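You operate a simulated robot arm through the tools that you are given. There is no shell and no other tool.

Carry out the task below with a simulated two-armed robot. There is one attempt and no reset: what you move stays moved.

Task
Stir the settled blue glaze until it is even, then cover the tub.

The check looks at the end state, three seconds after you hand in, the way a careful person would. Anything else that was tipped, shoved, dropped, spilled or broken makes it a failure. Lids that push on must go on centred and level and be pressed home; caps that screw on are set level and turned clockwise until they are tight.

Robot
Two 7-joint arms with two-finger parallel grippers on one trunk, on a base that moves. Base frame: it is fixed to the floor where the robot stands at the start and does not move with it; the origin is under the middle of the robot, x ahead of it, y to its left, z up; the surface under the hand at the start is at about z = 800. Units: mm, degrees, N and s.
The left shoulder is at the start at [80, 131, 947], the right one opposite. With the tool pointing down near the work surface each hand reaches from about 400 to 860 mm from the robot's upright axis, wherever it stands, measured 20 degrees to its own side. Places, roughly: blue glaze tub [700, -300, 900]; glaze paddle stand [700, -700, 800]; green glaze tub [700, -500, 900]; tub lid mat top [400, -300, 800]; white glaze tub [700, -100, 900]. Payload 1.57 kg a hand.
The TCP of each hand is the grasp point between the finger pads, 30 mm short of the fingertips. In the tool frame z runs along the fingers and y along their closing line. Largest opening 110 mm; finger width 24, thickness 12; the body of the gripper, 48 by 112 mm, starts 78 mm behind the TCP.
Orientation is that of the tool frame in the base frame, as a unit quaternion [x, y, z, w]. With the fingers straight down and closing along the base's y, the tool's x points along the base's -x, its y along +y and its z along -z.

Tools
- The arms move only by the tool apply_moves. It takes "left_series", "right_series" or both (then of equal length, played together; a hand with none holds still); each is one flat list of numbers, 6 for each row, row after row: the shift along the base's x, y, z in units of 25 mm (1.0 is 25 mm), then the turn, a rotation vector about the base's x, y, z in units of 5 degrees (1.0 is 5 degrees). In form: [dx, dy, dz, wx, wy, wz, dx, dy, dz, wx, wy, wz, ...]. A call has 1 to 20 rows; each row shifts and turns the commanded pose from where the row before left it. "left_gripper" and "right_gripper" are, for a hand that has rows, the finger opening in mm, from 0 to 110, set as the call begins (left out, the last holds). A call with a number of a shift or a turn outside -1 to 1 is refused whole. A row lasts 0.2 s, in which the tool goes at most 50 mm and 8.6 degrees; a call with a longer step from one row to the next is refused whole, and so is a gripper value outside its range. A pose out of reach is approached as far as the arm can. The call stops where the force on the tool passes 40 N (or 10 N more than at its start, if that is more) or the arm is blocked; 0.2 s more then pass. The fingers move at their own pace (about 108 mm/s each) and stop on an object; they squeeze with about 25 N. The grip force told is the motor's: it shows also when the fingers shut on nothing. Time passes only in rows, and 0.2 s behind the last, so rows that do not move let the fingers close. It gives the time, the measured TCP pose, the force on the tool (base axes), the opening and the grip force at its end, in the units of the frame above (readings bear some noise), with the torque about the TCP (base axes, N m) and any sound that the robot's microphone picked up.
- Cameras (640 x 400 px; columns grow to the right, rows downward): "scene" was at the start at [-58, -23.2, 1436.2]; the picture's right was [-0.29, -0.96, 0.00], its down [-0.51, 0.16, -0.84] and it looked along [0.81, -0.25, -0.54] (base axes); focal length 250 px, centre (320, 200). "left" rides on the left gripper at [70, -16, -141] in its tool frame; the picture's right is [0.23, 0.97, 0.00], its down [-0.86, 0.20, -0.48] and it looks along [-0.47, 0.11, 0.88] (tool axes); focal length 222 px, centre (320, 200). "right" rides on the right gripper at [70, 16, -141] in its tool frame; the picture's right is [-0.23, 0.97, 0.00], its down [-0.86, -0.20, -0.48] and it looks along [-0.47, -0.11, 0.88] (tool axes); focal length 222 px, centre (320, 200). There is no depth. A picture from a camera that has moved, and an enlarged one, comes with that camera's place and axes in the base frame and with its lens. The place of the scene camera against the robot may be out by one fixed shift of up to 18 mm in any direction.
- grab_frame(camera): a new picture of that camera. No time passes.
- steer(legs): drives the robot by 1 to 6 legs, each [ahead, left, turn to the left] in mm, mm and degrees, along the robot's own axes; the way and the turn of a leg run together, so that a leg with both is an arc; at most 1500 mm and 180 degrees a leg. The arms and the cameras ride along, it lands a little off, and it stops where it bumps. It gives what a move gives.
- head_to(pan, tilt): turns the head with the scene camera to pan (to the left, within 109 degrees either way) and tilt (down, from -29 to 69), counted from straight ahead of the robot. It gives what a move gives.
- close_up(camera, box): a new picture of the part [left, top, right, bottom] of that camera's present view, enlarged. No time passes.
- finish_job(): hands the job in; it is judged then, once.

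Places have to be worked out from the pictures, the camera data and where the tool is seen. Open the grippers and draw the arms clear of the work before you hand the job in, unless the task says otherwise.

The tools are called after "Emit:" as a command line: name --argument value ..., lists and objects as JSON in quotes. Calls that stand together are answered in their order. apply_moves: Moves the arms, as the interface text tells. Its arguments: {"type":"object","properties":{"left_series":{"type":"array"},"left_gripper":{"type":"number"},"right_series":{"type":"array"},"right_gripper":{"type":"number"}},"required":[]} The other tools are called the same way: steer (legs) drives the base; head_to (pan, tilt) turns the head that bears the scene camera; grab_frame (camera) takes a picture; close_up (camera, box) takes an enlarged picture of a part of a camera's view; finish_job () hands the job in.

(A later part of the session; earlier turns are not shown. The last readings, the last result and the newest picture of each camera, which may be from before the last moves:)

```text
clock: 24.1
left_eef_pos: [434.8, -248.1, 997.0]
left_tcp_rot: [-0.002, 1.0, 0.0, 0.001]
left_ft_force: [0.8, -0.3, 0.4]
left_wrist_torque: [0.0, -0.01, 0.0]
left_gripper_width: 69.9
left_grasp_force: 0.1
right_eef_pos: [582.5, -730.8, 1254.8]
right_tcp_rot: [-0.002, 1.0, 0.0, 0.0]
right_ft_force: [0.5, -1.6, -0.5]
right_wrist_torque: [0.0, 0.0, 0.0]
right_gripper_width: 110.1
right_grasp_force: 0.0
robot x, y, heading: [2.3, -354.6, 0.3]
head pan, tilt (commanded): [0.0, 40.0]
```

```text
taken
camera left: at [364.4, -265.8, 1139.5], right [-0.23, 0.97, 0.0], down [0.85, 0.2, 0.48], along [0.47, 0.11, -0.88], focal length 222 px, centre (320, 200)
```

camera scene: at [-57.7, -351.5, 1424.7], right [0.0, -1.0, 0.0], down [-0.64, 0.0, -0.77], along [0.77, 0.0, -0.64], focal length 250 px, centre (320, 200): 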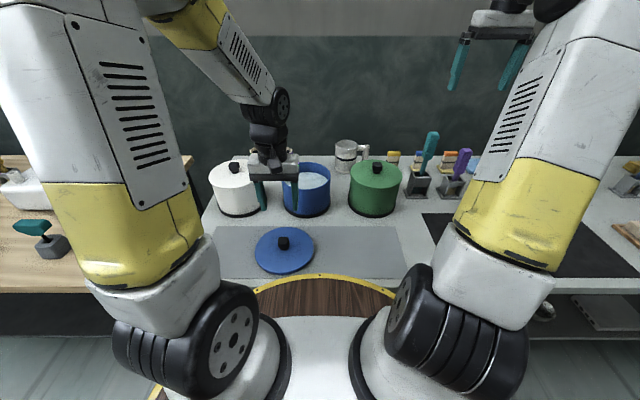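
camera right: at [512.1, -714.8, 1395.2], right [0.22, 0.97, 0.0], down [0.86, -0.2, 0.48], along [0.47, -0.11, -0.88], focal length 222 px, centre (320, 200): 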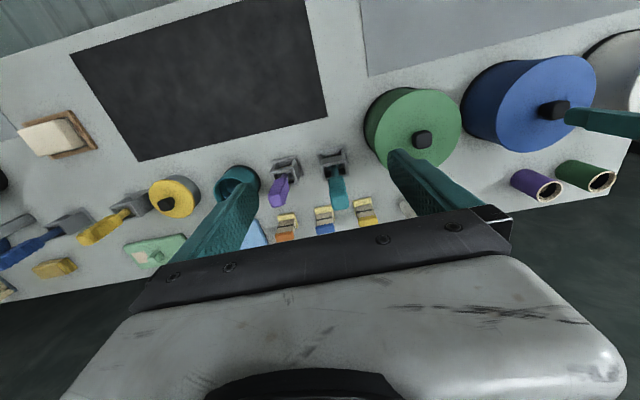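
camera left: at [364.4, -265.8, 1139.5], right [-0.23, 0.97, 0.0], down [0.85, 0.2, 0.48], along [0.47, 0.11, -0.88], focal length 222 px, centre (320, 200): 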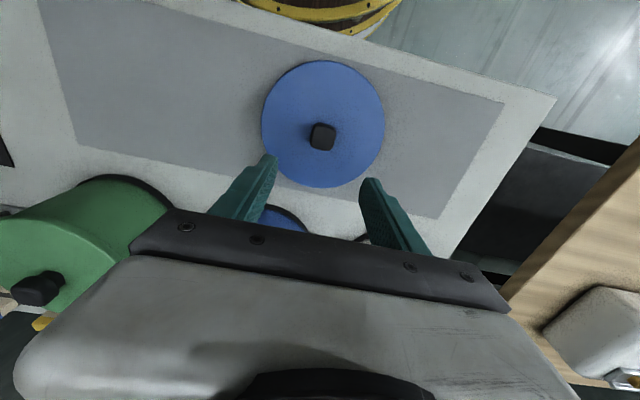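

The lid lies safely on the mat. The paddle handle triangulates to about (706,-724) with its top near z=1056; I bring the right hand above it and use the left camera to look into the blue tub.

Emit:
apply_moves --left_series '[0, 0, 1, 0, 0, 0, 0, 0, 1, 0, 0, 0, 0, 0, 1, 0, 0, 0, 0, 0, 1, 0, 0, 0, 0, 0, 1, 0, 0, 0, 0, 0, 1, 0, 0, 0, 1, -0.3, 0, 0, 0, 0, 1, -0.3, 0, 0, 0, 0, 1, -0.3, 0, 0, 0, 0, 1, -0.3, 0, 0, 0, 0, 1, -0.3, 0, 0, 0, 0]' --right_series '[0.45, 0.025, -0.27, 0, 0, 0, 0.45, 0.025, -0.27, 0, 0, 0, 0.45, 0.025, -0.27, 0, 0, 0, 0.45, 0.025, -0.27, 0, 0, 0, 0.45, 0.025, -0.27, 0, 0, 0, 0.45, 0.025, -0.27, 0, 0, 0, 0.45, 0.025, -0.27, 0, 0, 0, 0.45, 0.025, -0.27, 0, 0, 0, 0.45, 0.025, -0.27, 0, 0, 0, 0.45, 0.025, -0.27, 0, 0, 0, 0.45, 0.025, -0.27, 0, 0, 0]' --right_gripper 80

Emit:
grab_frame --camera "right"

Emit:
grab_frame --camera "left"

Emit:
grab_frame --camera "scene"

```text
clock: 26.5
left_eef_pos: [559.0, -286.3, 1151.1]
left_tcp_rot: [-0.001, 1.0, 0.0, 0.001]
left_ft_force: [-1.0, -0.3, 0.6]
left_wrist_torque: [0.0, -0.05, 0.01]
left_gripper_width: 69.9
left_grasp_force: 0.1
right_eef_pos: [705.1, -724.5, 1179.8]
right_tcp_rot: [-0.002, 1.0, 0.0, 0.001]
right_ft_force: [-1.0, 0.2, 0.4]
right_wrist_torque: [0.02, -0.02, 0.02]
right_gripper_width: 79.9
right_grasp_force: 0.1
robot x, y, heading: [0.5, -357.2, 0.1]
head pan, tilt (commanded): [0.0, 40.0]
```

```text
taken
camera right: at [634.3, -708.0, 1321.1], right [0.22, 0.97, 0.0], down [0.86, -0.2, 0.48], along [0.47, -0.11, -0.88], focal length 222 px, centre (320, 200)
```

right: 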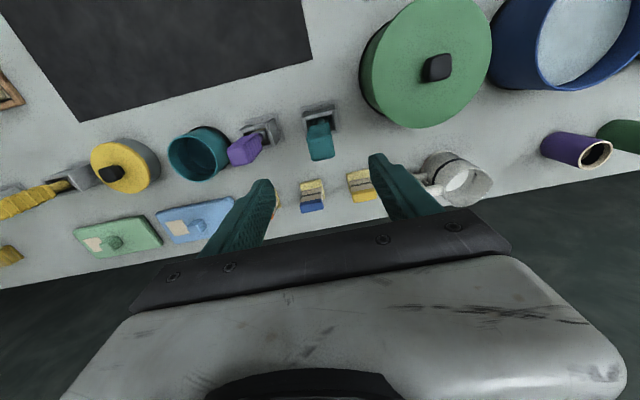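

```text
taken
camera left: at [489.6, -303.0, 1292.6], right [-0.23, 0.97, 0.0], down [0.85, 0.2, 0.48], along [0.47, 0.11, -0.88], focal length 222 px, centre (320, 200)
```

left: 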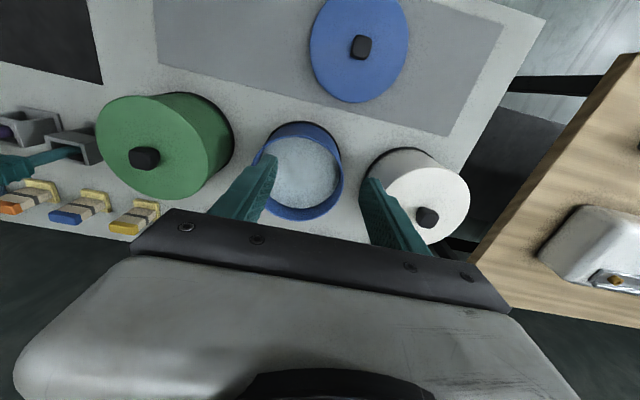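

```text
taken
camera scene: at [-58.3, -351.4, 1424.6], right [0.0, -1.0, 0.0], down [-0.64, 0.0, -0.77], along [0.77, 0.0, -0.64], focal length 250 px, centre (320, 200)
```

scene: 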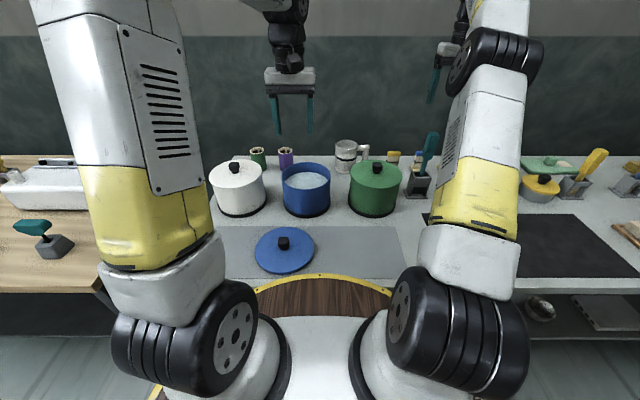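

Emit:
close_up --camera "right" --box '[240, 80, 400, 180]'

Emit:
close_up --camera "left" --box '[230, 110, 390, 210]'

Emit:
close_up --camera "left" --box '[230, 150, 390, 250]'

Emit:
close_up --camera "scene" --box '[270, 110, 470, 235]'

```text
4.00 times, centred on (320, 130) of right
camera zoom: at [634.3, -708.0, 1321.1], right [0.22, 0.97, 0.0], down [0.86, -0.2, 0.48], along [0.47, -0.11, -0.88], focal length 888 px, centre (320, 480)
```

zoom: 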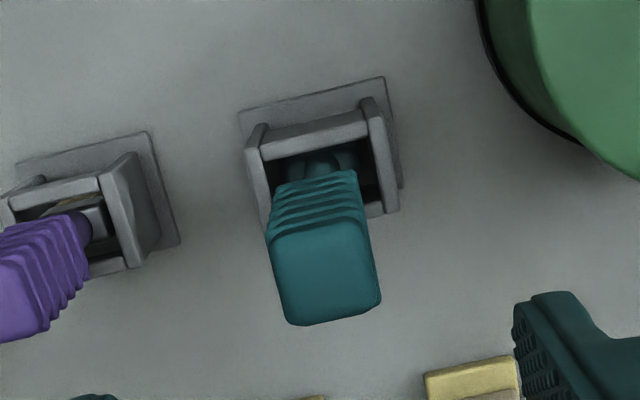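

```text
4.00 times, centred on (310, 160) of left
camera zoom: at [489.6, -303.0, 1292.6], right [-0.23, 0.97, 0.0], down [0.85, 0.2, 0.48], along [0.47, 0.11, -0.88], focal length 888 px, centre (360, 360)
```

zoom: 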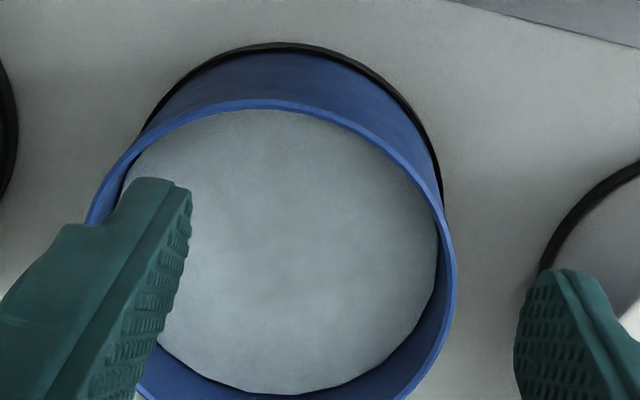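

```text
4.00 times, centred on (310, 200) of left
camera zoom: at [489.6, -303.0, 1292.6], right [-0.23, 0.97, 0.0], down [0.85, 0.2, 0.48], along [0.47, 0.11, -0.88], focal length 888 px, centre (360, 200)
```

zoom: 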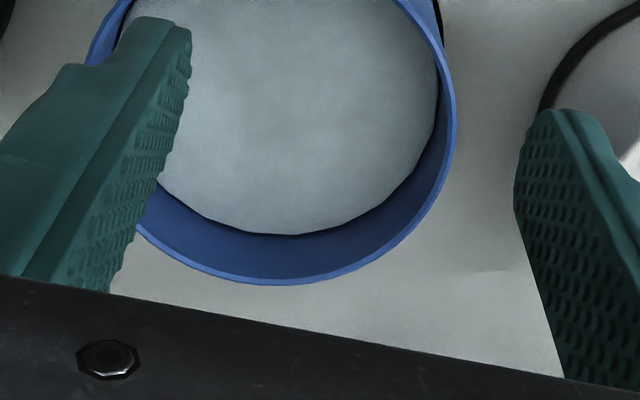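

```text
3.20 times, centred on (370, 172) of scene
camera zoom: at [-58.3, -351.4, 1424.6], right [0.0, -1.0, 0.0], down [-0.64, 0.0, -0.77], along [0.77, 0.0, -0.64], focal length 800 px, centre (160, 288)
```

zoom: 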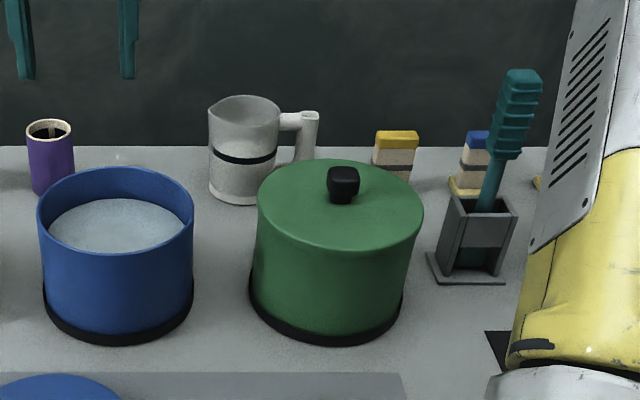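

The handle is vertical at about (708,-724), top at z≈1057; the tub centre is about (662,-304), rim near z≈925 and glaze surface near z≈876. I lower the right hand around the handle while the left hand retreats to the left.

Emit:
apply_moves --left_series '[-0.6, 0.8, 0.2, 0, 0, 0, -0.6, 0.9, 0.2, 0, 0, 0, -0.6, 0.9, 0.2, 0, 0, 0, -0.6, 0.9, 0.2, 0, 0, 0, -0.6, 0.9, 0.2, 0, 0, 0, -0.6, 0.9, 0.2, 0, 0, 0, -0.6, 0.9, 0.2, 0, 0, 0, -0.6, 0.9, 0.2, 0, 0, 0, -0.6, 0.9, 0.2, 0, 0, 0, 0, 0.5, 0, 0, 0, 0]' --right_series '[0.06, 0, -0.8, 0, 0, 0, 0.06, 0, -0.9, 0, 0, 0, 0, 0, -0.9, 0, 0, 0, 0, 0, -0.9, 0, 0, 0, 0, 0, -0.9, 0, 0, 0, 0, 0, -0.8, 0, 0, 0, 0, 0, -0.6, 0, 0, 0, 0, 0, -0.5, 0, 0, 0, 0, 0, -0.3, 0, 0, 0, 0, 0, 0, 0, 0, 0]'

Emit:
grab_frame --camera "right"

Emit:
grab_frame --camera "scene"

Emit:
close_up --camera "scene" --box '[370, 100, 490, 215]'

```text
clock: 28.7
left_eef_pos: [425.6, -71.8, 1193.7]
left_tcp_rot: [-0.002, 1.0, 0.0, 0.001]
left_ft_force: [-0.4, 0.8, -0.7]
left_wrist_torque: [0.03, 0.01, 0.0]
left_gripper_width: 70.0
left_grasp_force: 0.1
right_eef_pos: [707.4, -726.5, 1015.1]
right_tcp_rot: [-0.001, 1.0, 0.0, 0.0]
right_ft_force: [-0.1, 0.5, -1.2]
right_wrist_torque: [0.01, -0.06, 0.02]
right_gripper_width: 80.0
right_grasp_force: 0.0
robot x, y, heading: [2.3, -356.0, 0.1]
head pan, tilt (commanded): [0.0, 40.0]
```

```text
taken
camera right: at [637.2, -709.9, 1155.5], right [0.22, 0.97, 0.0], down [0.86, -0.2, 0.48], along [0.47, -0.11, -0.88], focal length 222 px, centre (320, 200)
```

right: 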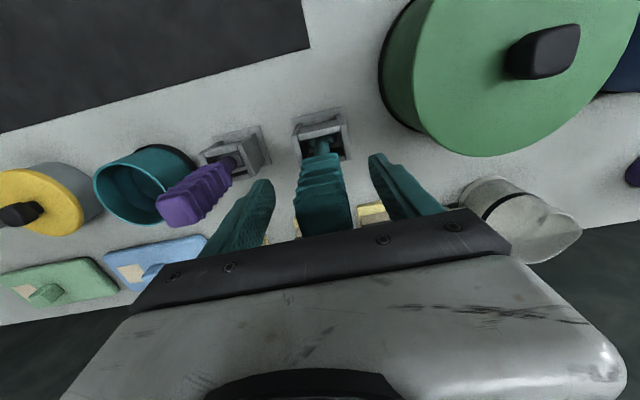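

```text
taken
camera scene: at [-57.8, -351.6, 1424.7], right [0.0, -1.0, 0.0], down [-0.64, 0.0, -0.77], along [0.77, 0.0, -0.64], focal length 250 px, centre (320, 200)
```

scene: 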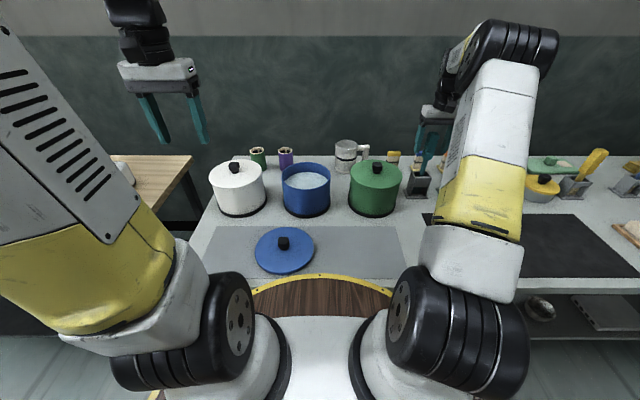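

```text
3.48 times, centred on (430, 158) of scene
camera zoom: at [-57.8, -351.6, 1424.7], right [0.0, -1.0, 0.0], down [-0.64, 0.0, -0.77], along [0.77, 0.0, -0.64], focal length 869 px, centre (-63, 348)
```

zoom: 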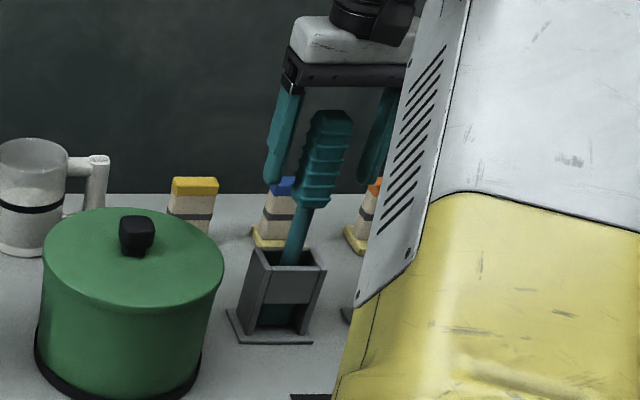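

The handle is centred between the fingers with the tips part-way down it. I close the right gripper.

Emit:
apply_moves --right_series '[0, 0, 0, 0, 0, 0, 0, 0, 0, 0, 0, 0, 0, 0, 0, 0, 0, 0, 0, 0, 0, 0, 0, 0]' --right_gripper 10

Emit:
close_up --camera "scene" --box '[370, 100, 490, 215]'

Emit:
close_up --camera "right" --box '[220, 80, 420, 240]'

```text
clock: 29.7
left_eef_pos: [425.3, -73.1, 1194.5]
left_tcp_rot: [-0.002, 1.0, -0.001, 0.001]
left_ft_force: [0.4, -0.2, -0.5]
left_wrist_torque: [-0.01, 0.02, -0.02]
left_gripper_width: 70.2
left_grasp_force: 0.2
right_eef_pos: [708.5, -726.3, 1015.2]
right_tcp_rot: [-0.001, 1.0, -0.001, 0.0]
right_ft_force: [-0.2, 0.2, -0.2]
right_wrist_torque: [0.01, -0.02, 0.0]
right_gripper_width: 29.8
right_grasp_force: 25.0
robot x, y, heading: [1.3, -355.8, 0.4]
head pan, tilt (commanded): [0.0, 40.0]
```

```text
3.48 times, centred on (430, 158) of scene
camera zoom: at [-57.8, -351.5, 1424.7], right [0.0, -1.0, 0.0], down [-0.64, 0.0, -0.77], along [0.77, 0.0, -0.64], focal length 869 px, centre (-63, 348)
```

zoom: 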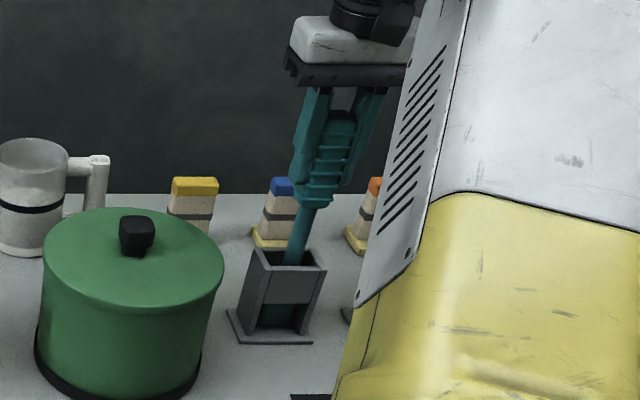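

```text
2.50 times, centred on (320, 160) of right
camera zoom: at [637.3, -709.9, 1155.5], right [0.22, 0.97, 0.0], down [0.86, -0.2, 0.48], along [0.47, -0.11, -0.88], focal length 555 px, centre (320, 300)
```

zoom: 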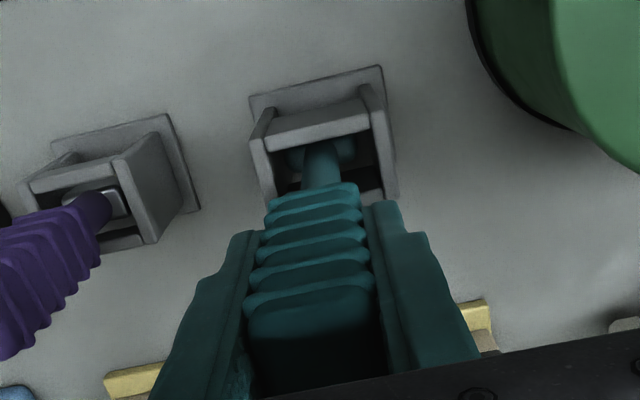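

Gripped at 29.8 mm, TCP at (708,-726,1015) in the stand; I note this for the return. I lift slowly first to see that the stand stays put.

Emit:
apply_moves --right_series '[0, 0, 0.3, 0, 0, 0, 0, 0, 0.5, 0, 0, 0, 0, 0, 0.6, 0, 0, 0, 0, 0, 0.6, 0, 0, 0]'

Emit:
close_up --camera "scene" --box '[370, 100, 490, 215]'

Emit:
close_up --camera "right" --box '[220, 80, 420, 240]'

```text
clock: 30.7
left_eef_pos: [425.6, -72.0, 1194.3]
left_tcp_rot: [-0.002, 1.0, 0.0, 0.0]
left_ft_force: [0.8, 1.2, -0.5]
left_wrist_torque: [-0.01, -0.01, -0.01]
left_gripper_width: 69.7
left_grasp_force: 0.1
right_eef_pos: [708.3, -725.0, 1065.6]
right_tcp_rot: [-0.002, 1.0, 0.0, 0.001]
right_ft_force: [0.3, -0.3, -0.6]
right_wrist_torque: [0.0, 0.01, -0.01]
right_gripper_width: 29.8
right_grasp_force: 24.9
robot x, y, heading: [2.4, -352.6, 0.3]
head pan, tilt (commanded): [0.0, 40.0]
```

```text
3.48 times, centred on (430, 158) of scene
camera zoom: at [-57.7, -351.5, 1424.7], right [0.0, -1.0, 0.0], down [-0.64, 0.0, -0.77], along [0.77, 0.0, -0.64], focal length 869 px, centre (-63, 348)
```

zoom: 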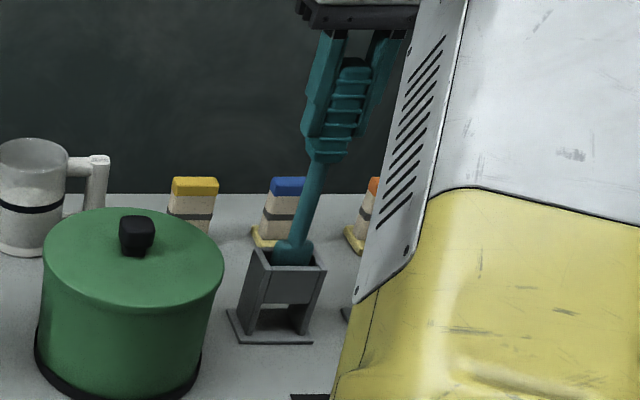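

```text
2.50 times, centred on (320, 160) of right
camera zoom: at [637.2, -708.0, 1206.0], right [0.22, 0.97, 0.0], down [0.86, -0.2, 0.48], along [0.47, -0.11, -0.88], focal length 555 px, centre (320, 300)
```

zoom: 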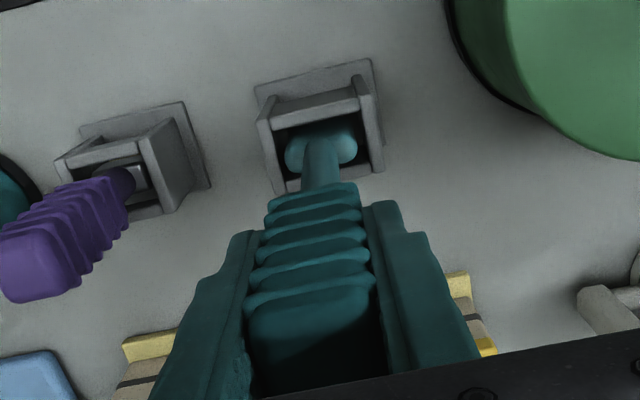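

The paddle slides up out of the stand cleanly; the stand hasn't moved. I continue lifting to about z=1205.

Emit:
apply_moves --right_series '[0, 0, 0.8, 0, 0, 0, 0, 0, 0.9, 0, 0, 0, 0, 0, 0.9, 0, 0, 0, 0, 0, 0.9, 0, 0, 0, 0, 0, 0.9, 0, 0, 0, 0, 0, 0.9, 0, 0, 0, 0, 0, 0.3, 0, 0, 0]'

Emit:
grab_frame --camera "scene"

Emit:
close_up --camera "scene" --box '[370, 60, 490, 215]'

Emit:
grab_frame --camera "right"

```text
clock: 32.3
left_eef_pos: [426.0, -72.2, 1193.4]
left_tcp_rot: [-0.002, 1.0, -0.001, 0.001]
left_ft_force: [-0.1, -0.6, 0.2]
left_wrist_torque: [-0.01, 0.01, -0.04]
left_gripper_width: 70.2
left_grasp_force: 0.0
right_eef_pos: [699.9, -725.0, 1201.3]
right_tcp_rot: [-0.002, 1.0, 0.0, -0.001]
right_ft_force: [-0.7, 0.5, -1.7]
right_wrist_torque: [0.01, -0.01, 0.0]
right_gripper_width: 29.7
right_grasp_force: 24.9
right hand out of reach, approached as far as the arm can: row 6
robot x, y, heading: [-0.9, -354.2, 0.2]
head pan, tilt (commanded): [0.0, 40.0]
```

```text
taken
camera scene: at [-58.0, -351.5, 1424.7], right [0.0, -1.0, 0.0], down [-0.64, 0.0, -0.77], along [0.77, 0.0, -0.64], focal length 250 px, centre (320, 200)
```

scene: 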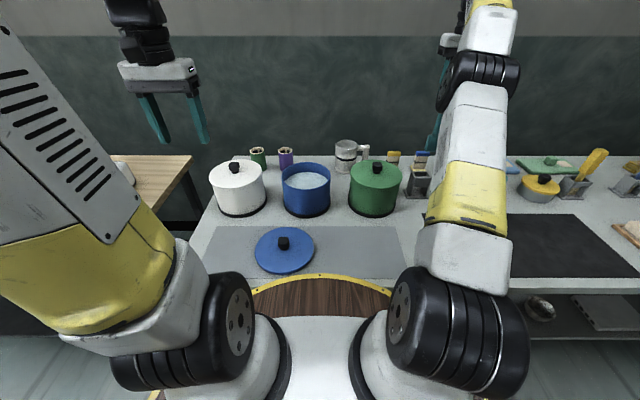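

```text
2.58 times, centred on (430, 138) of scene
camera zoom: at [-58.0, -351.5, 1424.7], right [0.0, -1.0, 0.0], down [-0.64, 0.0, -0.77], along [0.77, 0.0, -0.64], focal length 645 px, centre (36, 361)
```

zoom: 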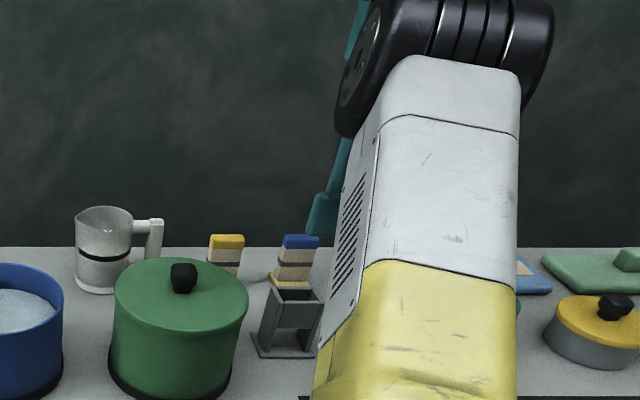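

```text
taken
camera right: at [630.9, -708.3, 1341.8], right [0.22, 0.97, 0.0], down [0.86, -0.2, 0.48], along [0.47, -0.11, -0.88], focal length 222 px, centre (320, 200)
```

right: 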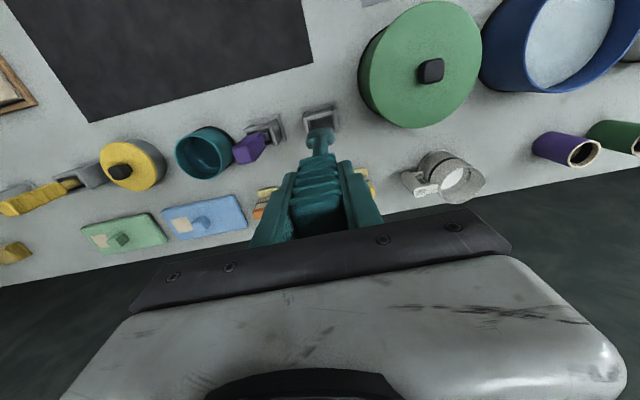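

The paddle is out, tip near z≈993, just above the green knob height. I swing it around in front of the green tub toward the blue one, pulling x back a little.

Emit:
apply_moves --right_series '[-0.8, 0.2, 0, 0, 0, 0, -0.9, 0.4, 0, 0, 0, 0, -0.9, 0.6, 0, 0, 0, 0, -0.9, 0.8, 0, 0, 0, 0, -0.9, 0.9, 0, 0, 0, 0, -0.6, 0.95, 0, 0, 0, 0, 0, 0.95, 0, 0, 0, 0, 0, 0.95, 0, 0, 0, 0, 0, 0.95, 0, 0, 0, 0, 0, 0.95, 0, 0, 0, 0, 0, 0.95, 0, 0, 0, 0]'

Emit:
grab_frame --camera "scene"

Emit:
grab_frame --camera "right"

```text
clock: 34.7
left_eef_pos: [426.4, -72.8, 1193.0]
left_tcp_rot: [-0.001, 1.0, 0.0, 0.002]
left_ft_force: [0.1, 0.3, 0.0]
left_wrist_torque: [0.05, 0.01, 0.01]
left_gripper_width: 70.1
left_grasp_force: 0.1
right_eef_pos: [577.8, -507.0, 1202.6]
right_tcp_rot: [-0.001, 1.0, 0.0, 0.0]
right_ft_force: [-0.2, -0.8, -0.7]
right_wrist_torque: [0.01, 0.02, 0.02]
right_gripper_width: 29.8
right_grasp_force: 25.0
robot x, y, heading: [4.1, -355.9, 0.4]
head pan, tilt (commanded): [0.0, 40.0]
```

```text
taken
camera scene: at [-57.9, -351.7, 1424.7], right [0.0, -1.0, 0.0], down [-0.64, 0.0, -0.77], along [0.77, 0.0, -0.64], focal length 250 px, centre (320, 200)
```

scene: 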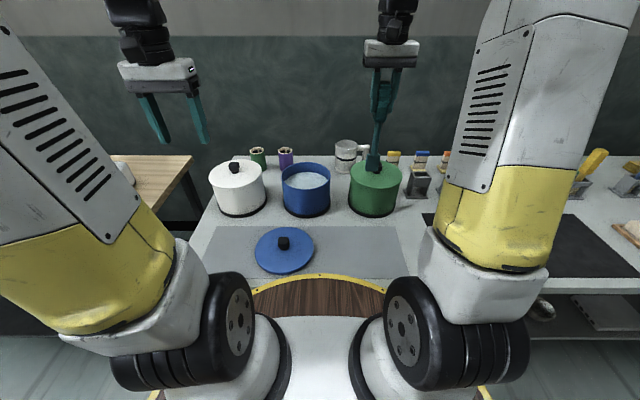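

```text
taken
camera right: at [507.3, -490.5, 1342.7], right [0.22, 0.97, 0.0], down [0.86, -0.2, 0.48], along [0.47, -0.11, -0.88], focal length 222 px, centre (320, 200)
```

right: 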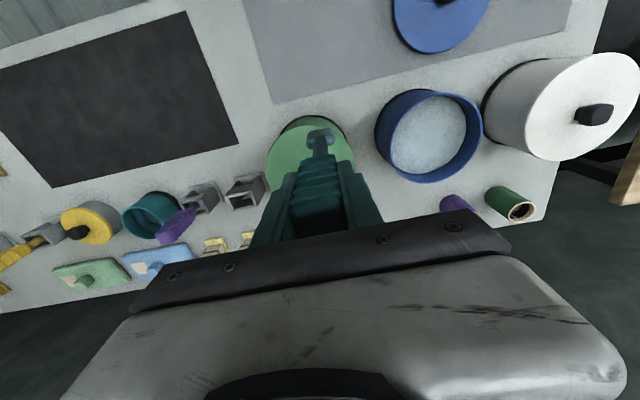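

The paddle is carried cleanly in front of the green tub. I continue to above the blue tub's centre (662,-304).

Emit:
apply_moves --right_series '[0, 0.95, 0, 0, 0, 0, 0, 0.95, 0, 0, 0, 0, 0.2, 0.95, 0, 0, 0, 0, 0.4, 0.95, 0, 0, 0, 0, 0.5, 0.95, 0, 0, 0, 0, 0.6, 0.95, 0, 0, 0, 0, 0.6, 0.95, 0, 0, 0, 0, 0.6, 0.95, 0, 0, 0, 0, 0.47, 0.52, 0, 0, 0, 0, 0, 0, 0, 0, 0, 0]'

Emit:
close_up --camera "scene" --box '[220, 60, 420, 230]'

Emit:
grab_frame --camera "right"

```text
clock: 36.9
left_eef_pos: [425.7, -72.3, 1194.3]
left_tcp_rot: [-0.002, 1.0, -0.001, 0.002]
left_ft_force: [0.2, 0.3, 1.3]
left_wrist_torque: [-0.01, -0.04, 0.0]
left_gripper_width: 70.1
left_grasp_force: 0.0
right_eef_pos: [663.4, -303.6, 1201.3]
right_tcp_rot: [-0.001, 1.0, 0.0, 0.0]
right_ft_force: [-0.3, 0.3, -1.6]
right_wrist_torque: [0.02, 0.01, 0.01]
right_gripper_width: 29.7
right_grasp_force: 25.4
robot x, y, heading: [0.7, -355.2, 0.3]
head pan, tilt (commanded): [0.0, 40.0]
```

```text
2.35 times, centred on (320, 145) of scene
camera zoom: at [-57.8, -351.4, 1424.7], right [0.0, -1.0, 0.0], down [-0.64, 0.0, -0.77], along [0.77, 0.0, -0.64], focal length 588 px, centre (320, 329)
```

zoom: 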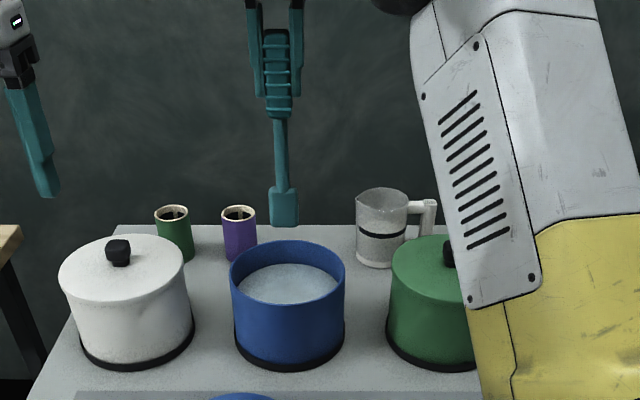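

```text
taken
camera right: at [593.5, -286.4, 1342.5], right [0.22, 0.97, 0.0], down [0.86, -0.2, 0.48], along [0.47, -0.11, -0.88], focal length 222 px, centre (320, 200)
```

right: 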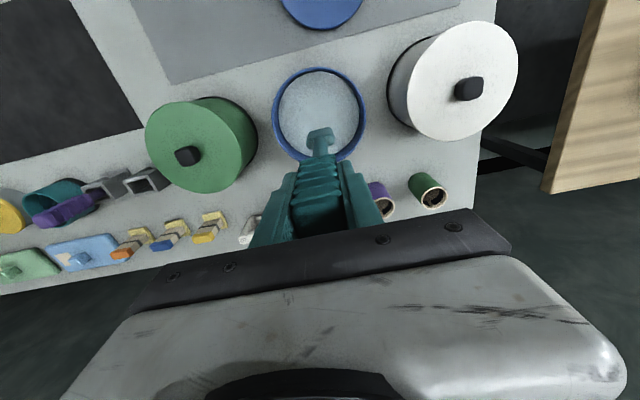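

The paddle hangs straight above the tub. I zoom to fix the tub's rim centre precisely before dipping.

Emit:
close_up --camera "right" --box '[240, 50, 400, 175]'

Emit:
close_up --camera "scene" --box '[260, 120, 360, 220]'

Emit:
grab_frame --camera "left"

```text
3.20 times, centred on (320, 112) of right
camera zoom: at [593.5, -286.4, 1342.5], right [0.22, 0.97, 0.0], down [0.86, -0.2, 0.48], along [0.47, -0.11, -0.88], focal length 711 px, centre (320, 480)
```

zoom: 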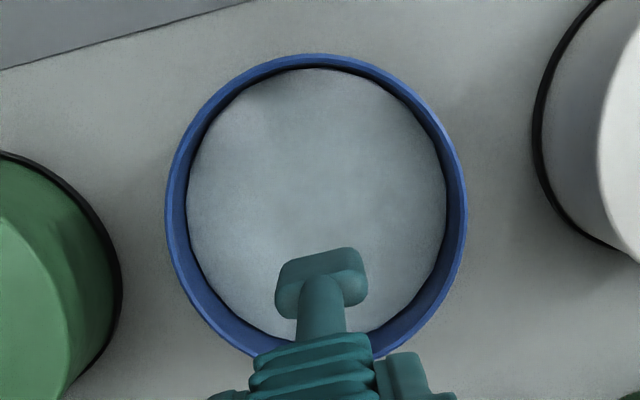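

```text
4.00 times, centred on (310, 170) of scene
camera zoom: at [-57.8, -351.4, 1424.7], right [0.0, -1.0, 0.0], down [-0.64, 0.0, -0.77], along [0.77, 0.0, -0.64], focal length 999 px, centre (360, 320)
```

zoom: 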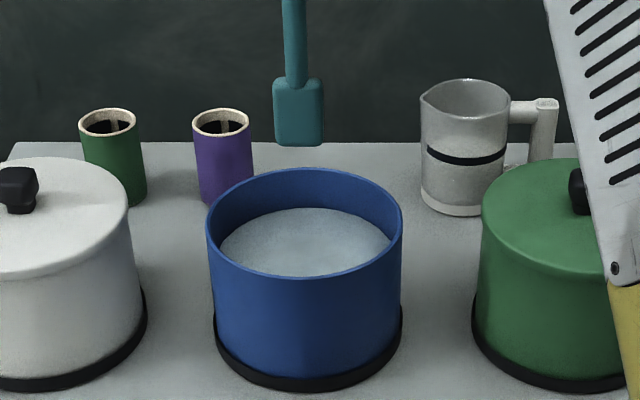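

```text
taken
camera left: at [356.4, -89.3, 1335.4], right [-0.23, 0.97, 0.0], down [0.85, 0.2, 0.48], along [0.47, 0.11, -0.88], focal length 222 px, centre (320, 200)
```

left: 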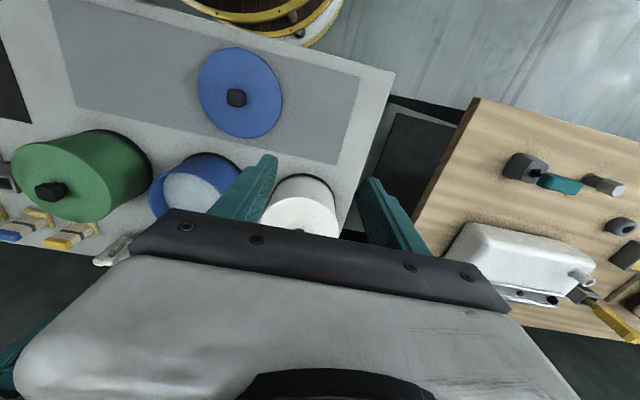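

The tub centre is (660,-304), outer radius ≈84 mm; the blade is about 39 mm wide in y. I lower the paddle at the centre, slowing as it enters the glaze.

Emit:
apply_moves --right_series '[-0.13, 0, -0.5, 0, 0, 0, 0, 0, -0.8, 0, 0, 0, 0, 0, -0.8, 0, 0, 0, 0, 0, -0.8, 0, 0, 0, 0, 0, -0.6, 0, 0, 0, 0, 0, -0.5, 0, 0, 0, 0, 0, -0.4, 0, 0, 0, 0, 0, -0.4, 0, 0, 0, 0, 0, -0.4, 0, 0, 0, 0, 0, -0.4, 0, 0, 0, 0, 0, -0.4, 0, 0, 0, 0, 0, -0.3, 0, 0, 0, 0, 0, 0, 0, 0, 0]'

Emit:
close_up --camera "scene" --box '[240, 100, 400, 220]'

Emit:
grab_frame --camera "right"

```text
clock: 39.7
left_eef_pos: [425.5, -71.5, 1194.0]
left_tcp_rot: [-0.002, 1.0, 0.0, 0.001]
left_ft_force: [-0.3, 0.1, 0.6]
left_wrist_torque: [-0.03, -0.01, -0.02]
left_gripper_width: 70.0
left_grasp_force: 0.1
right_eef_pos: [659.2, -305.2, 1044.1]
right_tcp_rot: [-0.002, 1.0, 0.0, 0.0]
right_ft_force: [-0.6, 0.2, -1.2]
right_wrist_torque: [0.03, 0.01, -0.02]
right_gripper_width: 29.7
right_grasp_force: 25.3
robot x, y, heading: [2.5, -356.1, 0.1]
head pan, tilt (commanded): [0.0, 40.0]
```

```text
3.33 times, centred on (320, 160) of scene
camera zoom: at [-57.8, -351.4, 1424.7], right [0.0, -1.0, 0.0], down [-0.64, 0.0, -0.77], along [0.77, 0.0, -0.64], focal length 833 px, centre (320, 333)
```

zoom: 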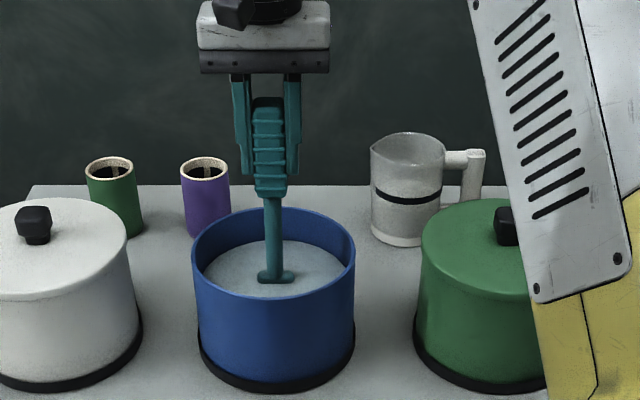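

```text
taken
camera right: at [589.4, -288.4, 1184.1], right [0.22, 0.97, 0.0], down [0.86, -0.2, 0.48], along [0.47, -0.11, -0.88], focal length 222 px, centre (320, 200)
```

right: 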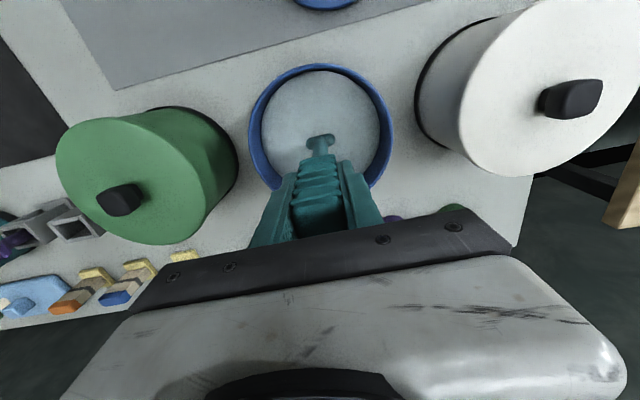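

The blade is submerged to its shoulder with the tip near z≈837. I lower further in small steps toward the bottom, watching for contact.

Emit:
apply_moves --right_series '[0, 0, -0.2, 0, 0, 0, 0, 0, -0.2, 0, 0, 0, 0, 0, -0.2, 0, 0, 0, 0, 0, 0, 0, 0, 0]'

Emit:
apply_moves --right_series '[0, 0, -0.1, 0, 0, 0, 0, 0, 0, 0, 0, 0]'

Emit:
apply_moves --right_series '[0, 0, -0.1, 0, 0, 0, 0, 0, 0, 0, 0, 0]'

Emit:
close_up --camera "scene" --box '[240, 100, 400, 220]'

```text
clock: 40.7
left_eef_pos: [426.4, -72.9, 1193.8]
left_tcp_rot: [-0.002, 1.0, -0.001, 0.001]
left_ft_force: [-1.9, -0.4, 0.7]
left_wrist_torque: [-0.01, 0.02, 0.01]
left_gripper_width: 70.2
left_grasp_force: 0.0
right_eef_pos: [659.0, -305.0, 1029.1]
right_tcp_rot: [-0.002, 1.0, 0.0, 0.0]
right_ft_force: [-0.3, 0.5, -1.0]
right_wrist_torque: [-0.03, -0.01, 0.01]
right_gripper_width: 29.9
right_grasp_force: 24.6
robot x, y, heading: [-0.8, -352.1, 0.3]
head pan, tilt (commanded): [0.0, 40.0]
```

```text
clock: 41.3
left_eef_pos: [427.0, -72.8, 1194.5]
left_tcp_rot: [-0.002, 1.0, 0.0, 0.001]
left_ft_force: [-0.8, 0.0, 0.9]
left_wrist_torque: [-0.03, -0.01, 0.0]
left_gripper_width: 70.0
left_grasp_force: 0.0
right_eef_pos: [659.7, -304.7, 1026.0]
right_tcp_rot: [-0.002, 1.0, 0.0, 0.0]
right_ft_force: [0.0, 0.3, -1.5]
right_wrist_torque: [0.02, -0.04, -0.01]
right_gripper_width: 29.5
right_grasp_force: 25.5
robot x, y, heading: [-3.1, -356.4, 0.4]
head pan, tilt (commanded): [0.0, 40.0]
```

```text
clock: 41.9
left_eef_pos: [426.3, -72.0, 1193.6]
left_tcp_rot: [-0.001, 1.0, 0.001, 0.001]
left_ft_force: [0.0, -0.1, -0.8]
left_wrist_torque: [-0.01, -0.02, 0.02]
left_gripper_width: 69.8
left_grasp_force: 0.0
right_eef_pos: [660.5, -304.1, 1025.8]
right_tcp_rot: [-0.002, 1.0, 0.0, 0.0]
right_ft_force: [-0.6, -0.4, -1.6]
right_wrist_torque: [0.0, -0.03, -0.02]
right_gripper_width: 29.7
right_grasp_force: 25.0
robot x, y, heading: [-1.5, -355.9, 0.1]
head pan, tilt (commanded): [0.0, 40.0]
```

```text
3.33 times, centred on (320, 160) of scene
camera zoom: at [-57.8, -351.4, 1424.7], right [0.0, -1.0, 0.0], down [-0.64, 0.0, -0.77], along [0.77, 0.0, -0.64], focal length 833 px, centre (320, 333)
```

zoom: 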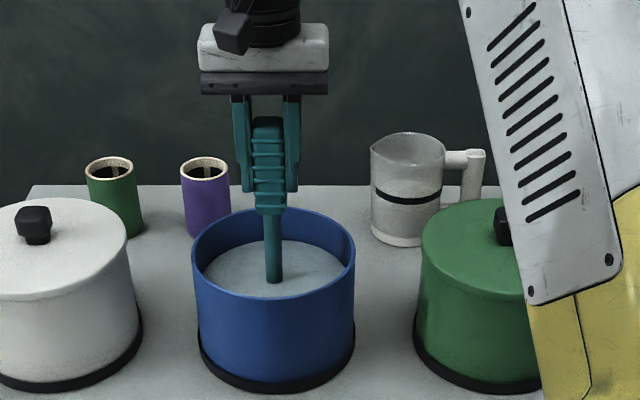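

No contact at TCP z≈1025 (tip ≈817), so the blade is just above the bottom. I start stirring with a gentle 40 mm radius circle around the centre.

Emit:
apply_moves --right_series '[0.8, 0, 0, 0, 0, 0, 0.8, 0, 0, 0, 0, 0, -0.1218, 0.6123, 0, 0, 0, 0, -0.3469, 0.519, 0, 0, 0, 0, -0.519, 0.3469, 0, 0, 0, 0, -0.6123, 0.1218, 0, 0, 0, 0, -0.6123, -0.1218, 0, 0, 0, 0, -0.519, -0.3469, 0, 0, 0, 0, -0.3469, -0.519, 0, 0, 0, 0, -0.1218, -0.6123, 0, 0, 0, 0, 0.1218, -0.6123, 0, 0, 0, 0, 0.3469, -0.519, 0, 0, 0, 0, 0.519, -0.3469, 0, 0, 0, 0, 0.6123, -0.1218, 0, 0, 0, 0, 0.6123, 0.1218, 0, 0, 0, 0, 0.519, 0.3469, 0, 0, 0, 0, 0.3469, 0.519, 0, 0, 0, 0, 0.1218, 0.6123, 0, 0, 0, 0]'

Emit:
close_up --camera "scene" --box '[240, 100, 400, 220]'

Emit:
close_up --camera "right" --box '[220, 50, 420, 200]'

```text
clock: 45.7
left_eef_pos: [426.3, -71.5, 1193.4]
left_tcp_rot: [-0.003, 1.0, 0.0, 0.001]
left_ft_force: [0.1, 0.2, 0.7]
left_wrist_torque: [0.03, -0.02, -0.04]
left_gripper_width: 70.3
left_grasp_force: 0.0
right_eef_pos: [697.5, -302.8, 1023.9]
right_tcp_rot: [-0.001, 1.0, 0.0, 0.001]
right_ft_force: [0.4, 0.7, -1.0]
right_wrist_torque: [0.02, 0.0, 0.0]
right_gripper_width: 29.7
right_grasp_force: 25.0
robot x, y, heading: [-1.8, -355.1, 0.2]
head pan, tilt (commanded): [0.0, 40.0]
```

```text
3.33 times, centred on (320, 160) of scene
camera zoom: at [-57.8, -351.5, 1424.7], right [0.0, -1.0, 0.0], down [-0.64, 0.0, -0.77], along [0.77, 0.0, -0.64], focal length 833 px, centre (320, 333)
```

zoom: 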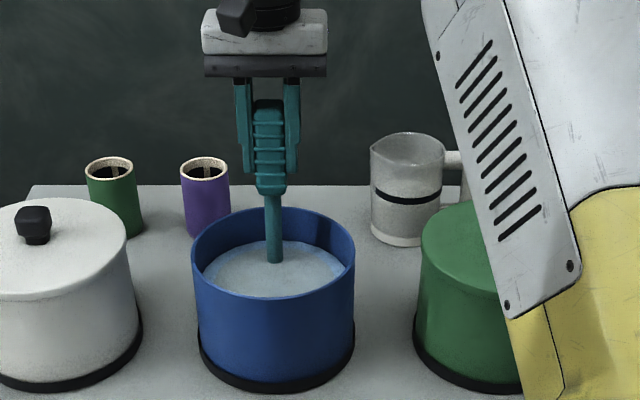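

```text
2.67 times, centred on (320, 125) of right
camera zoom: at [627.2, -286.4, 1164.8], right [0.22, 0.97, 0.0], down [0.86, -0.2, 0.48], along [0.47, -0.11, -0.88], focal length 592 px, centre (320, 400)
```

zoom: 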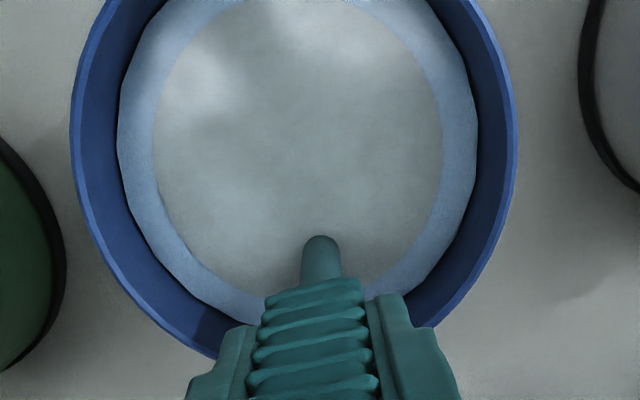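

The surface now shows a pale middle and a bluer ring, so mixing has begun. I go on with another full turn.

Emit:
apply_moves --right_series '[-0.1218, 0.6123, 0, 0, 0, 0, -0.3469, 0.519, 0, 0, 0, 0, -0.519, 0.3469, 0, 0, 0, 0, -0.6123, 0.1218, 0, 0, 0, 0, -0.6123, -0.1218, 0, 0, 0, 0, -0.519, -0.3469, 0, 0, 0, 0, -0.3469, -0.519, 0, 0, 0, 0, -0.1218, -0.6123, 0, 0, 0, 0, 0.1218, -0.6123, 0, 0, 0, 0, 0.3469, -0.519, 0, 0, 0, 0, 0.519, -0.3469, 0, 0, 0, 0, 0.6123, -0.1218, 0, 0, 0, 0, 0.6123, 0.1218, 0, 0, 0, 0, 0.519, 0.3469, 0, 0, 0, 0, 0.3469, 0.519, 0, 0, 0, 0, 0.1218, 0.6123, 0, 0, 0, 0]'

Emit:
close_up --camera "scene" --box '[240, 100, 400, 220]'

Emit:
close_up --camera "right" --box '[220, 30, 420, 180]'

```text
clock: 49.1
left_eef_pos: [425.5, -71.7, 1193.4]
left_tcp_rot: [-0.002, 1.0, 0.0, 0.002]
left_ft_force: [0.2, 0.4, 1.0]
left_wrist_torque: [0.03, 0.0, 0.0]
left_gripper_width: 70.2
left_grasp_force: 0.1
right_eef_pos: [698.6, -305.4, 1023.2]
right_tcp_rot: [-0.002, 1.0, 0.0, 0.0]
right_ft_force: [-0.8, -0.1, -0.9]
right_wrist_torque: [-0.01, 0.01, 0.05]
right_gripper_width: 29.6
right_grasp_force: 24.8
robot x, y, heading: [3.1, -352.0, 0.3]
head pan, tilt (commanded): [0.0, 40.0]
```

```text
3.33 times, centred on (320, 160) of scene
camera zoom: at [-57.9, -351.5, 1424.7], right [0.0, -1.0, 0.0], down [-0.64, 0.0, -0.77], along [0.77, 0.0, -0.64], focal length 833 px, centre (320, 333)
```

zoom: 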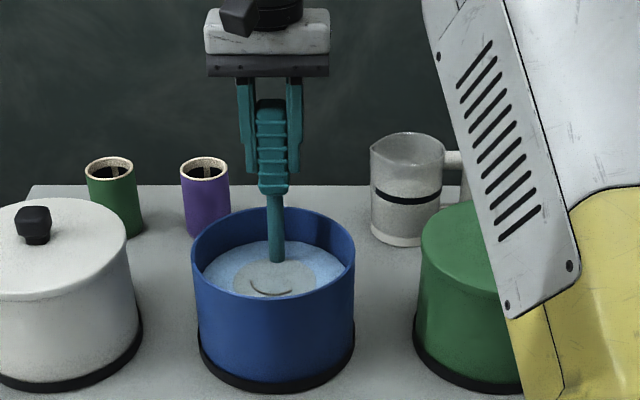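

```text
2.67 times, centred on (320, 105) of right
camera zoom: at [628.4, -288.8, 1164.6], right [0.22, 0.97, 0.0], down [0.86, -0.2, 0.48], along [0.47, -0.11, -0.88], focal length 592 px, centre (320, 453)
```

zoom: 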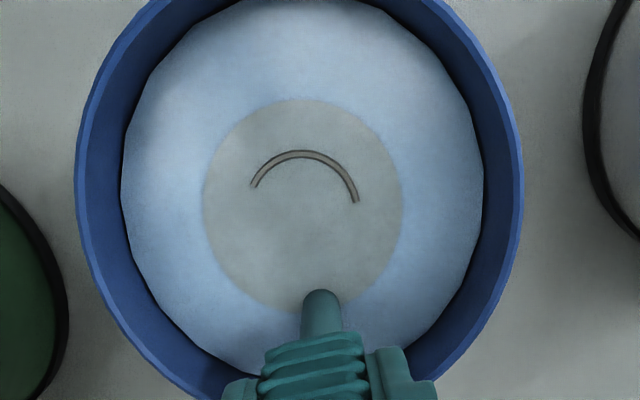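

The grey settled disc is shrinking as the blue spreads inward. I continue with more turns at the same radius.

Emit:
apply_moves --right_series '[-0.1218, 0.6123, 0, 0, 0, 0, -0.3469, 0.519, 0, 0, 0, 0, -0.519, 0.3469, 0, 0, 0, 0, -0.6123, 0.1218, 0, 0, 0, 0, -0.6123, -0.1218, 0, 0, 0, 0, -0.519, -0.3469, 0, 0, 0, 0, -0.3469, -0.519, 0, 0, 0, 0, -0.1218, -0.6123, 0, 0, 0, 0, 0.1218, -0.6123, 0, 0, 0, 0, 0.3469, -0.519, 0, 0, 0, 0, 0.519, -0.3469, 0, 0, 0, 0, 0.6123, -0.1218, 0, 0, 0, 0, 0.6123, 0.1218, 0, 0, 0, 0, 0.519, 0.3469, 0, 0, 0, 0, 0.3469, 0.519, 0, 0, 0, 0, 0.1218, 0.6123, 0, 0, 0, 0]'

Emit:
close_up --camera "scene" --box '[240, 100, 400, 220]'

Emit:
close_up --camera "right" --box '[220, 30, 420, 180]'

```text
clock: 52.5
left_eef_pos: [426.3, -72.0, 1195.0]
left_tcp_rot: [-0.002, 1.0, 0.0, 0.001]
left_ft_force: [-0.4, -0.2, -0.3]
left_wrist_torque: [0.03, -0.03, 0.02]
left_gripper_width: 70.2
left_grasp_force: 0.1
right_eef_pos: [699.9, -305.3, 1025.8]
right_tcp_rot: [-0.002, 1.0, -0.001, 0.001]
right_ft_force: [-0.3, -0.2, -1.2]
right_wrist_torque: [0.01, -0.04, 0.0]
right_gripper_width: 29.5
right_grasp_force: 25.3
robot x, y, heading: [-1.3, -356.5, 0.1]
head pan, tilt (commanded): [0.0, 40.0]
```

```text
3.33 times, centred on (320, 160) of scene
camera zoom: at [-57.9, -351.5, 1424.7], right [0.0, -1.0, 0.0], down [-0.64, 0.0, -0.77], along [0.77, 0.0, -0.64], focal length 833 px, centre (320, 333)
```

zoom: 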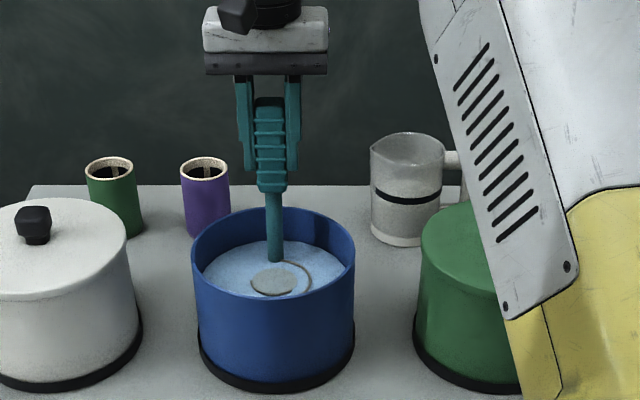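

```text
2.67 times, centred on (320, 105) of right
camera zoom: at [630.0, -287.2, 1165.8], right [0.22, 0.97, 0.0], down [0.86, -0.2, 0.48], along [0.47, -0.11, -0.88], focal length 592 px, centre (320, 453)
```

zoom: 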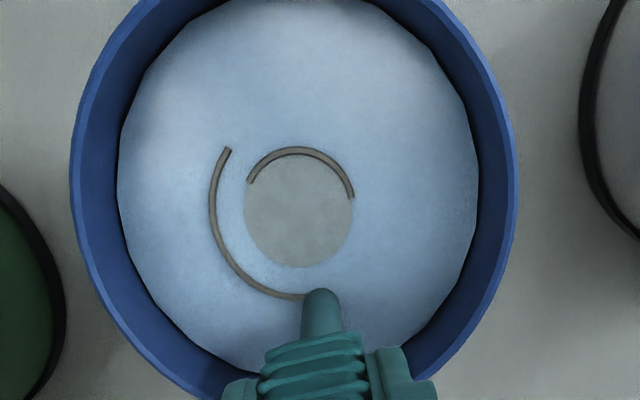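

The grey disc shrinks further, with some streaks left. I keep stirring.

Emit:
apply_moves --right_series '[-0.1218, 0.6123, 0, 0, 0, 0, -0.3469, 0.519, 0, 0, 0, 0, -0.519, 0.3469, 0, 0, 0, 0, -0.6123, 0.1218, 0, 0, 0, 0, -0.6123, -0.1218, 0, 0, 0, 0, -0.519, -0.3469, 0, 0, 0, 0, -0.3469, -0.519, 0, 0, 0, 0, -0.1218, -0.6123, 0, 0, 0, 0, 0.1218, -0.6123, 0, 0, 0, 0, 0.3469, -0.519, 0, 0, 0, 0, 0.519, -0.3469, 0, 0, 0, 0, 0.6123, -0.1218, 0, 0, 0, 0, 0.6123, 0.1218, 0, 0, 0, 0, 0.519, 0.3469, 0, 0, 0, 0, 0.3469, 0.519, 0, 0, 0, 0, 0.1218, 0.6123, 0, 0, 0, 0]'

Emit:
close_up --camera "scene" --box '[240, 100, 400, 220]'

Emit:
close_up --camera "right" --box '[220, 30, 420, 180]'

```text
clock: 55.9
left_eef_pos: [426.1, -72.2, 1194.3]
left_tcp_rot: [-0.002, 1.0, 0.001, 0.001]
left_ft_force: [0.6, -0.7, -0.4]
left_wrist_torque: [-0.03, -0.05, -0.01]
left_gripper_width: 70.1
left_grasp_force: 0.0
right_eef_pos: [700.3, -306.3, 1023.9]
right_tcp_rot: [-0.002, 1.0, -0.001, 0.0]
right_ft_force: [-1.0, -0.6, -0.9]
right_wrist_torque: [0.0, -0.02, 0.01]
right_gripper_width: 29.9
right_grasp_force: 25.3
robot x, y, heading: [0.9, -353.8, 0.4]
head pan, tilt (commanded): [0.0, 40.0]
```

```text
3.33 times, centred on (320, 160) of scene
camera zoom: at [-57.9, -351.5, 1424.7], right [0.0, -1.0, 0.0], down [-0.64, 0.0, -0.77], along [0.77, 0.0, -0.64], focal length 833 px, centre (320, 333)
```

zoom: 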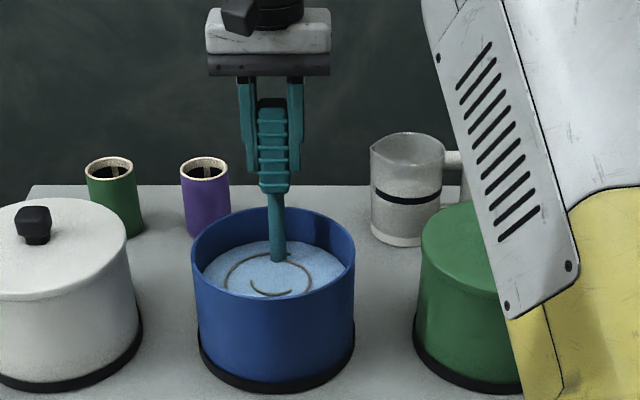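

```text
2.67 times, centred on (320, 105) of right
camera zoom: at [630.0, -289.8, 1164.6], right [0.22, 0.97, 0.0], down [0.86, -0.2, 0.48], along [0.47, -0.11, -0.88], focal length 592 px, centre (320, 453)
```

zoom: 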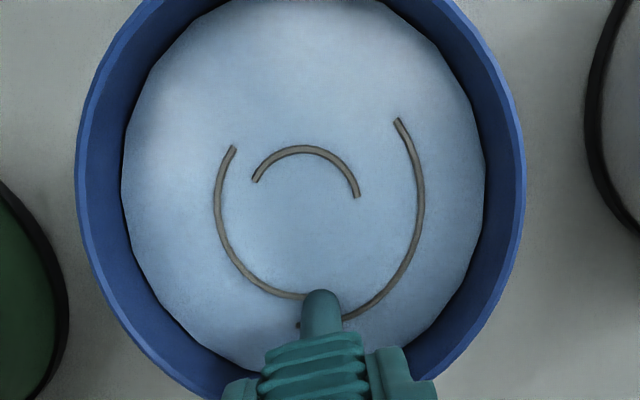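

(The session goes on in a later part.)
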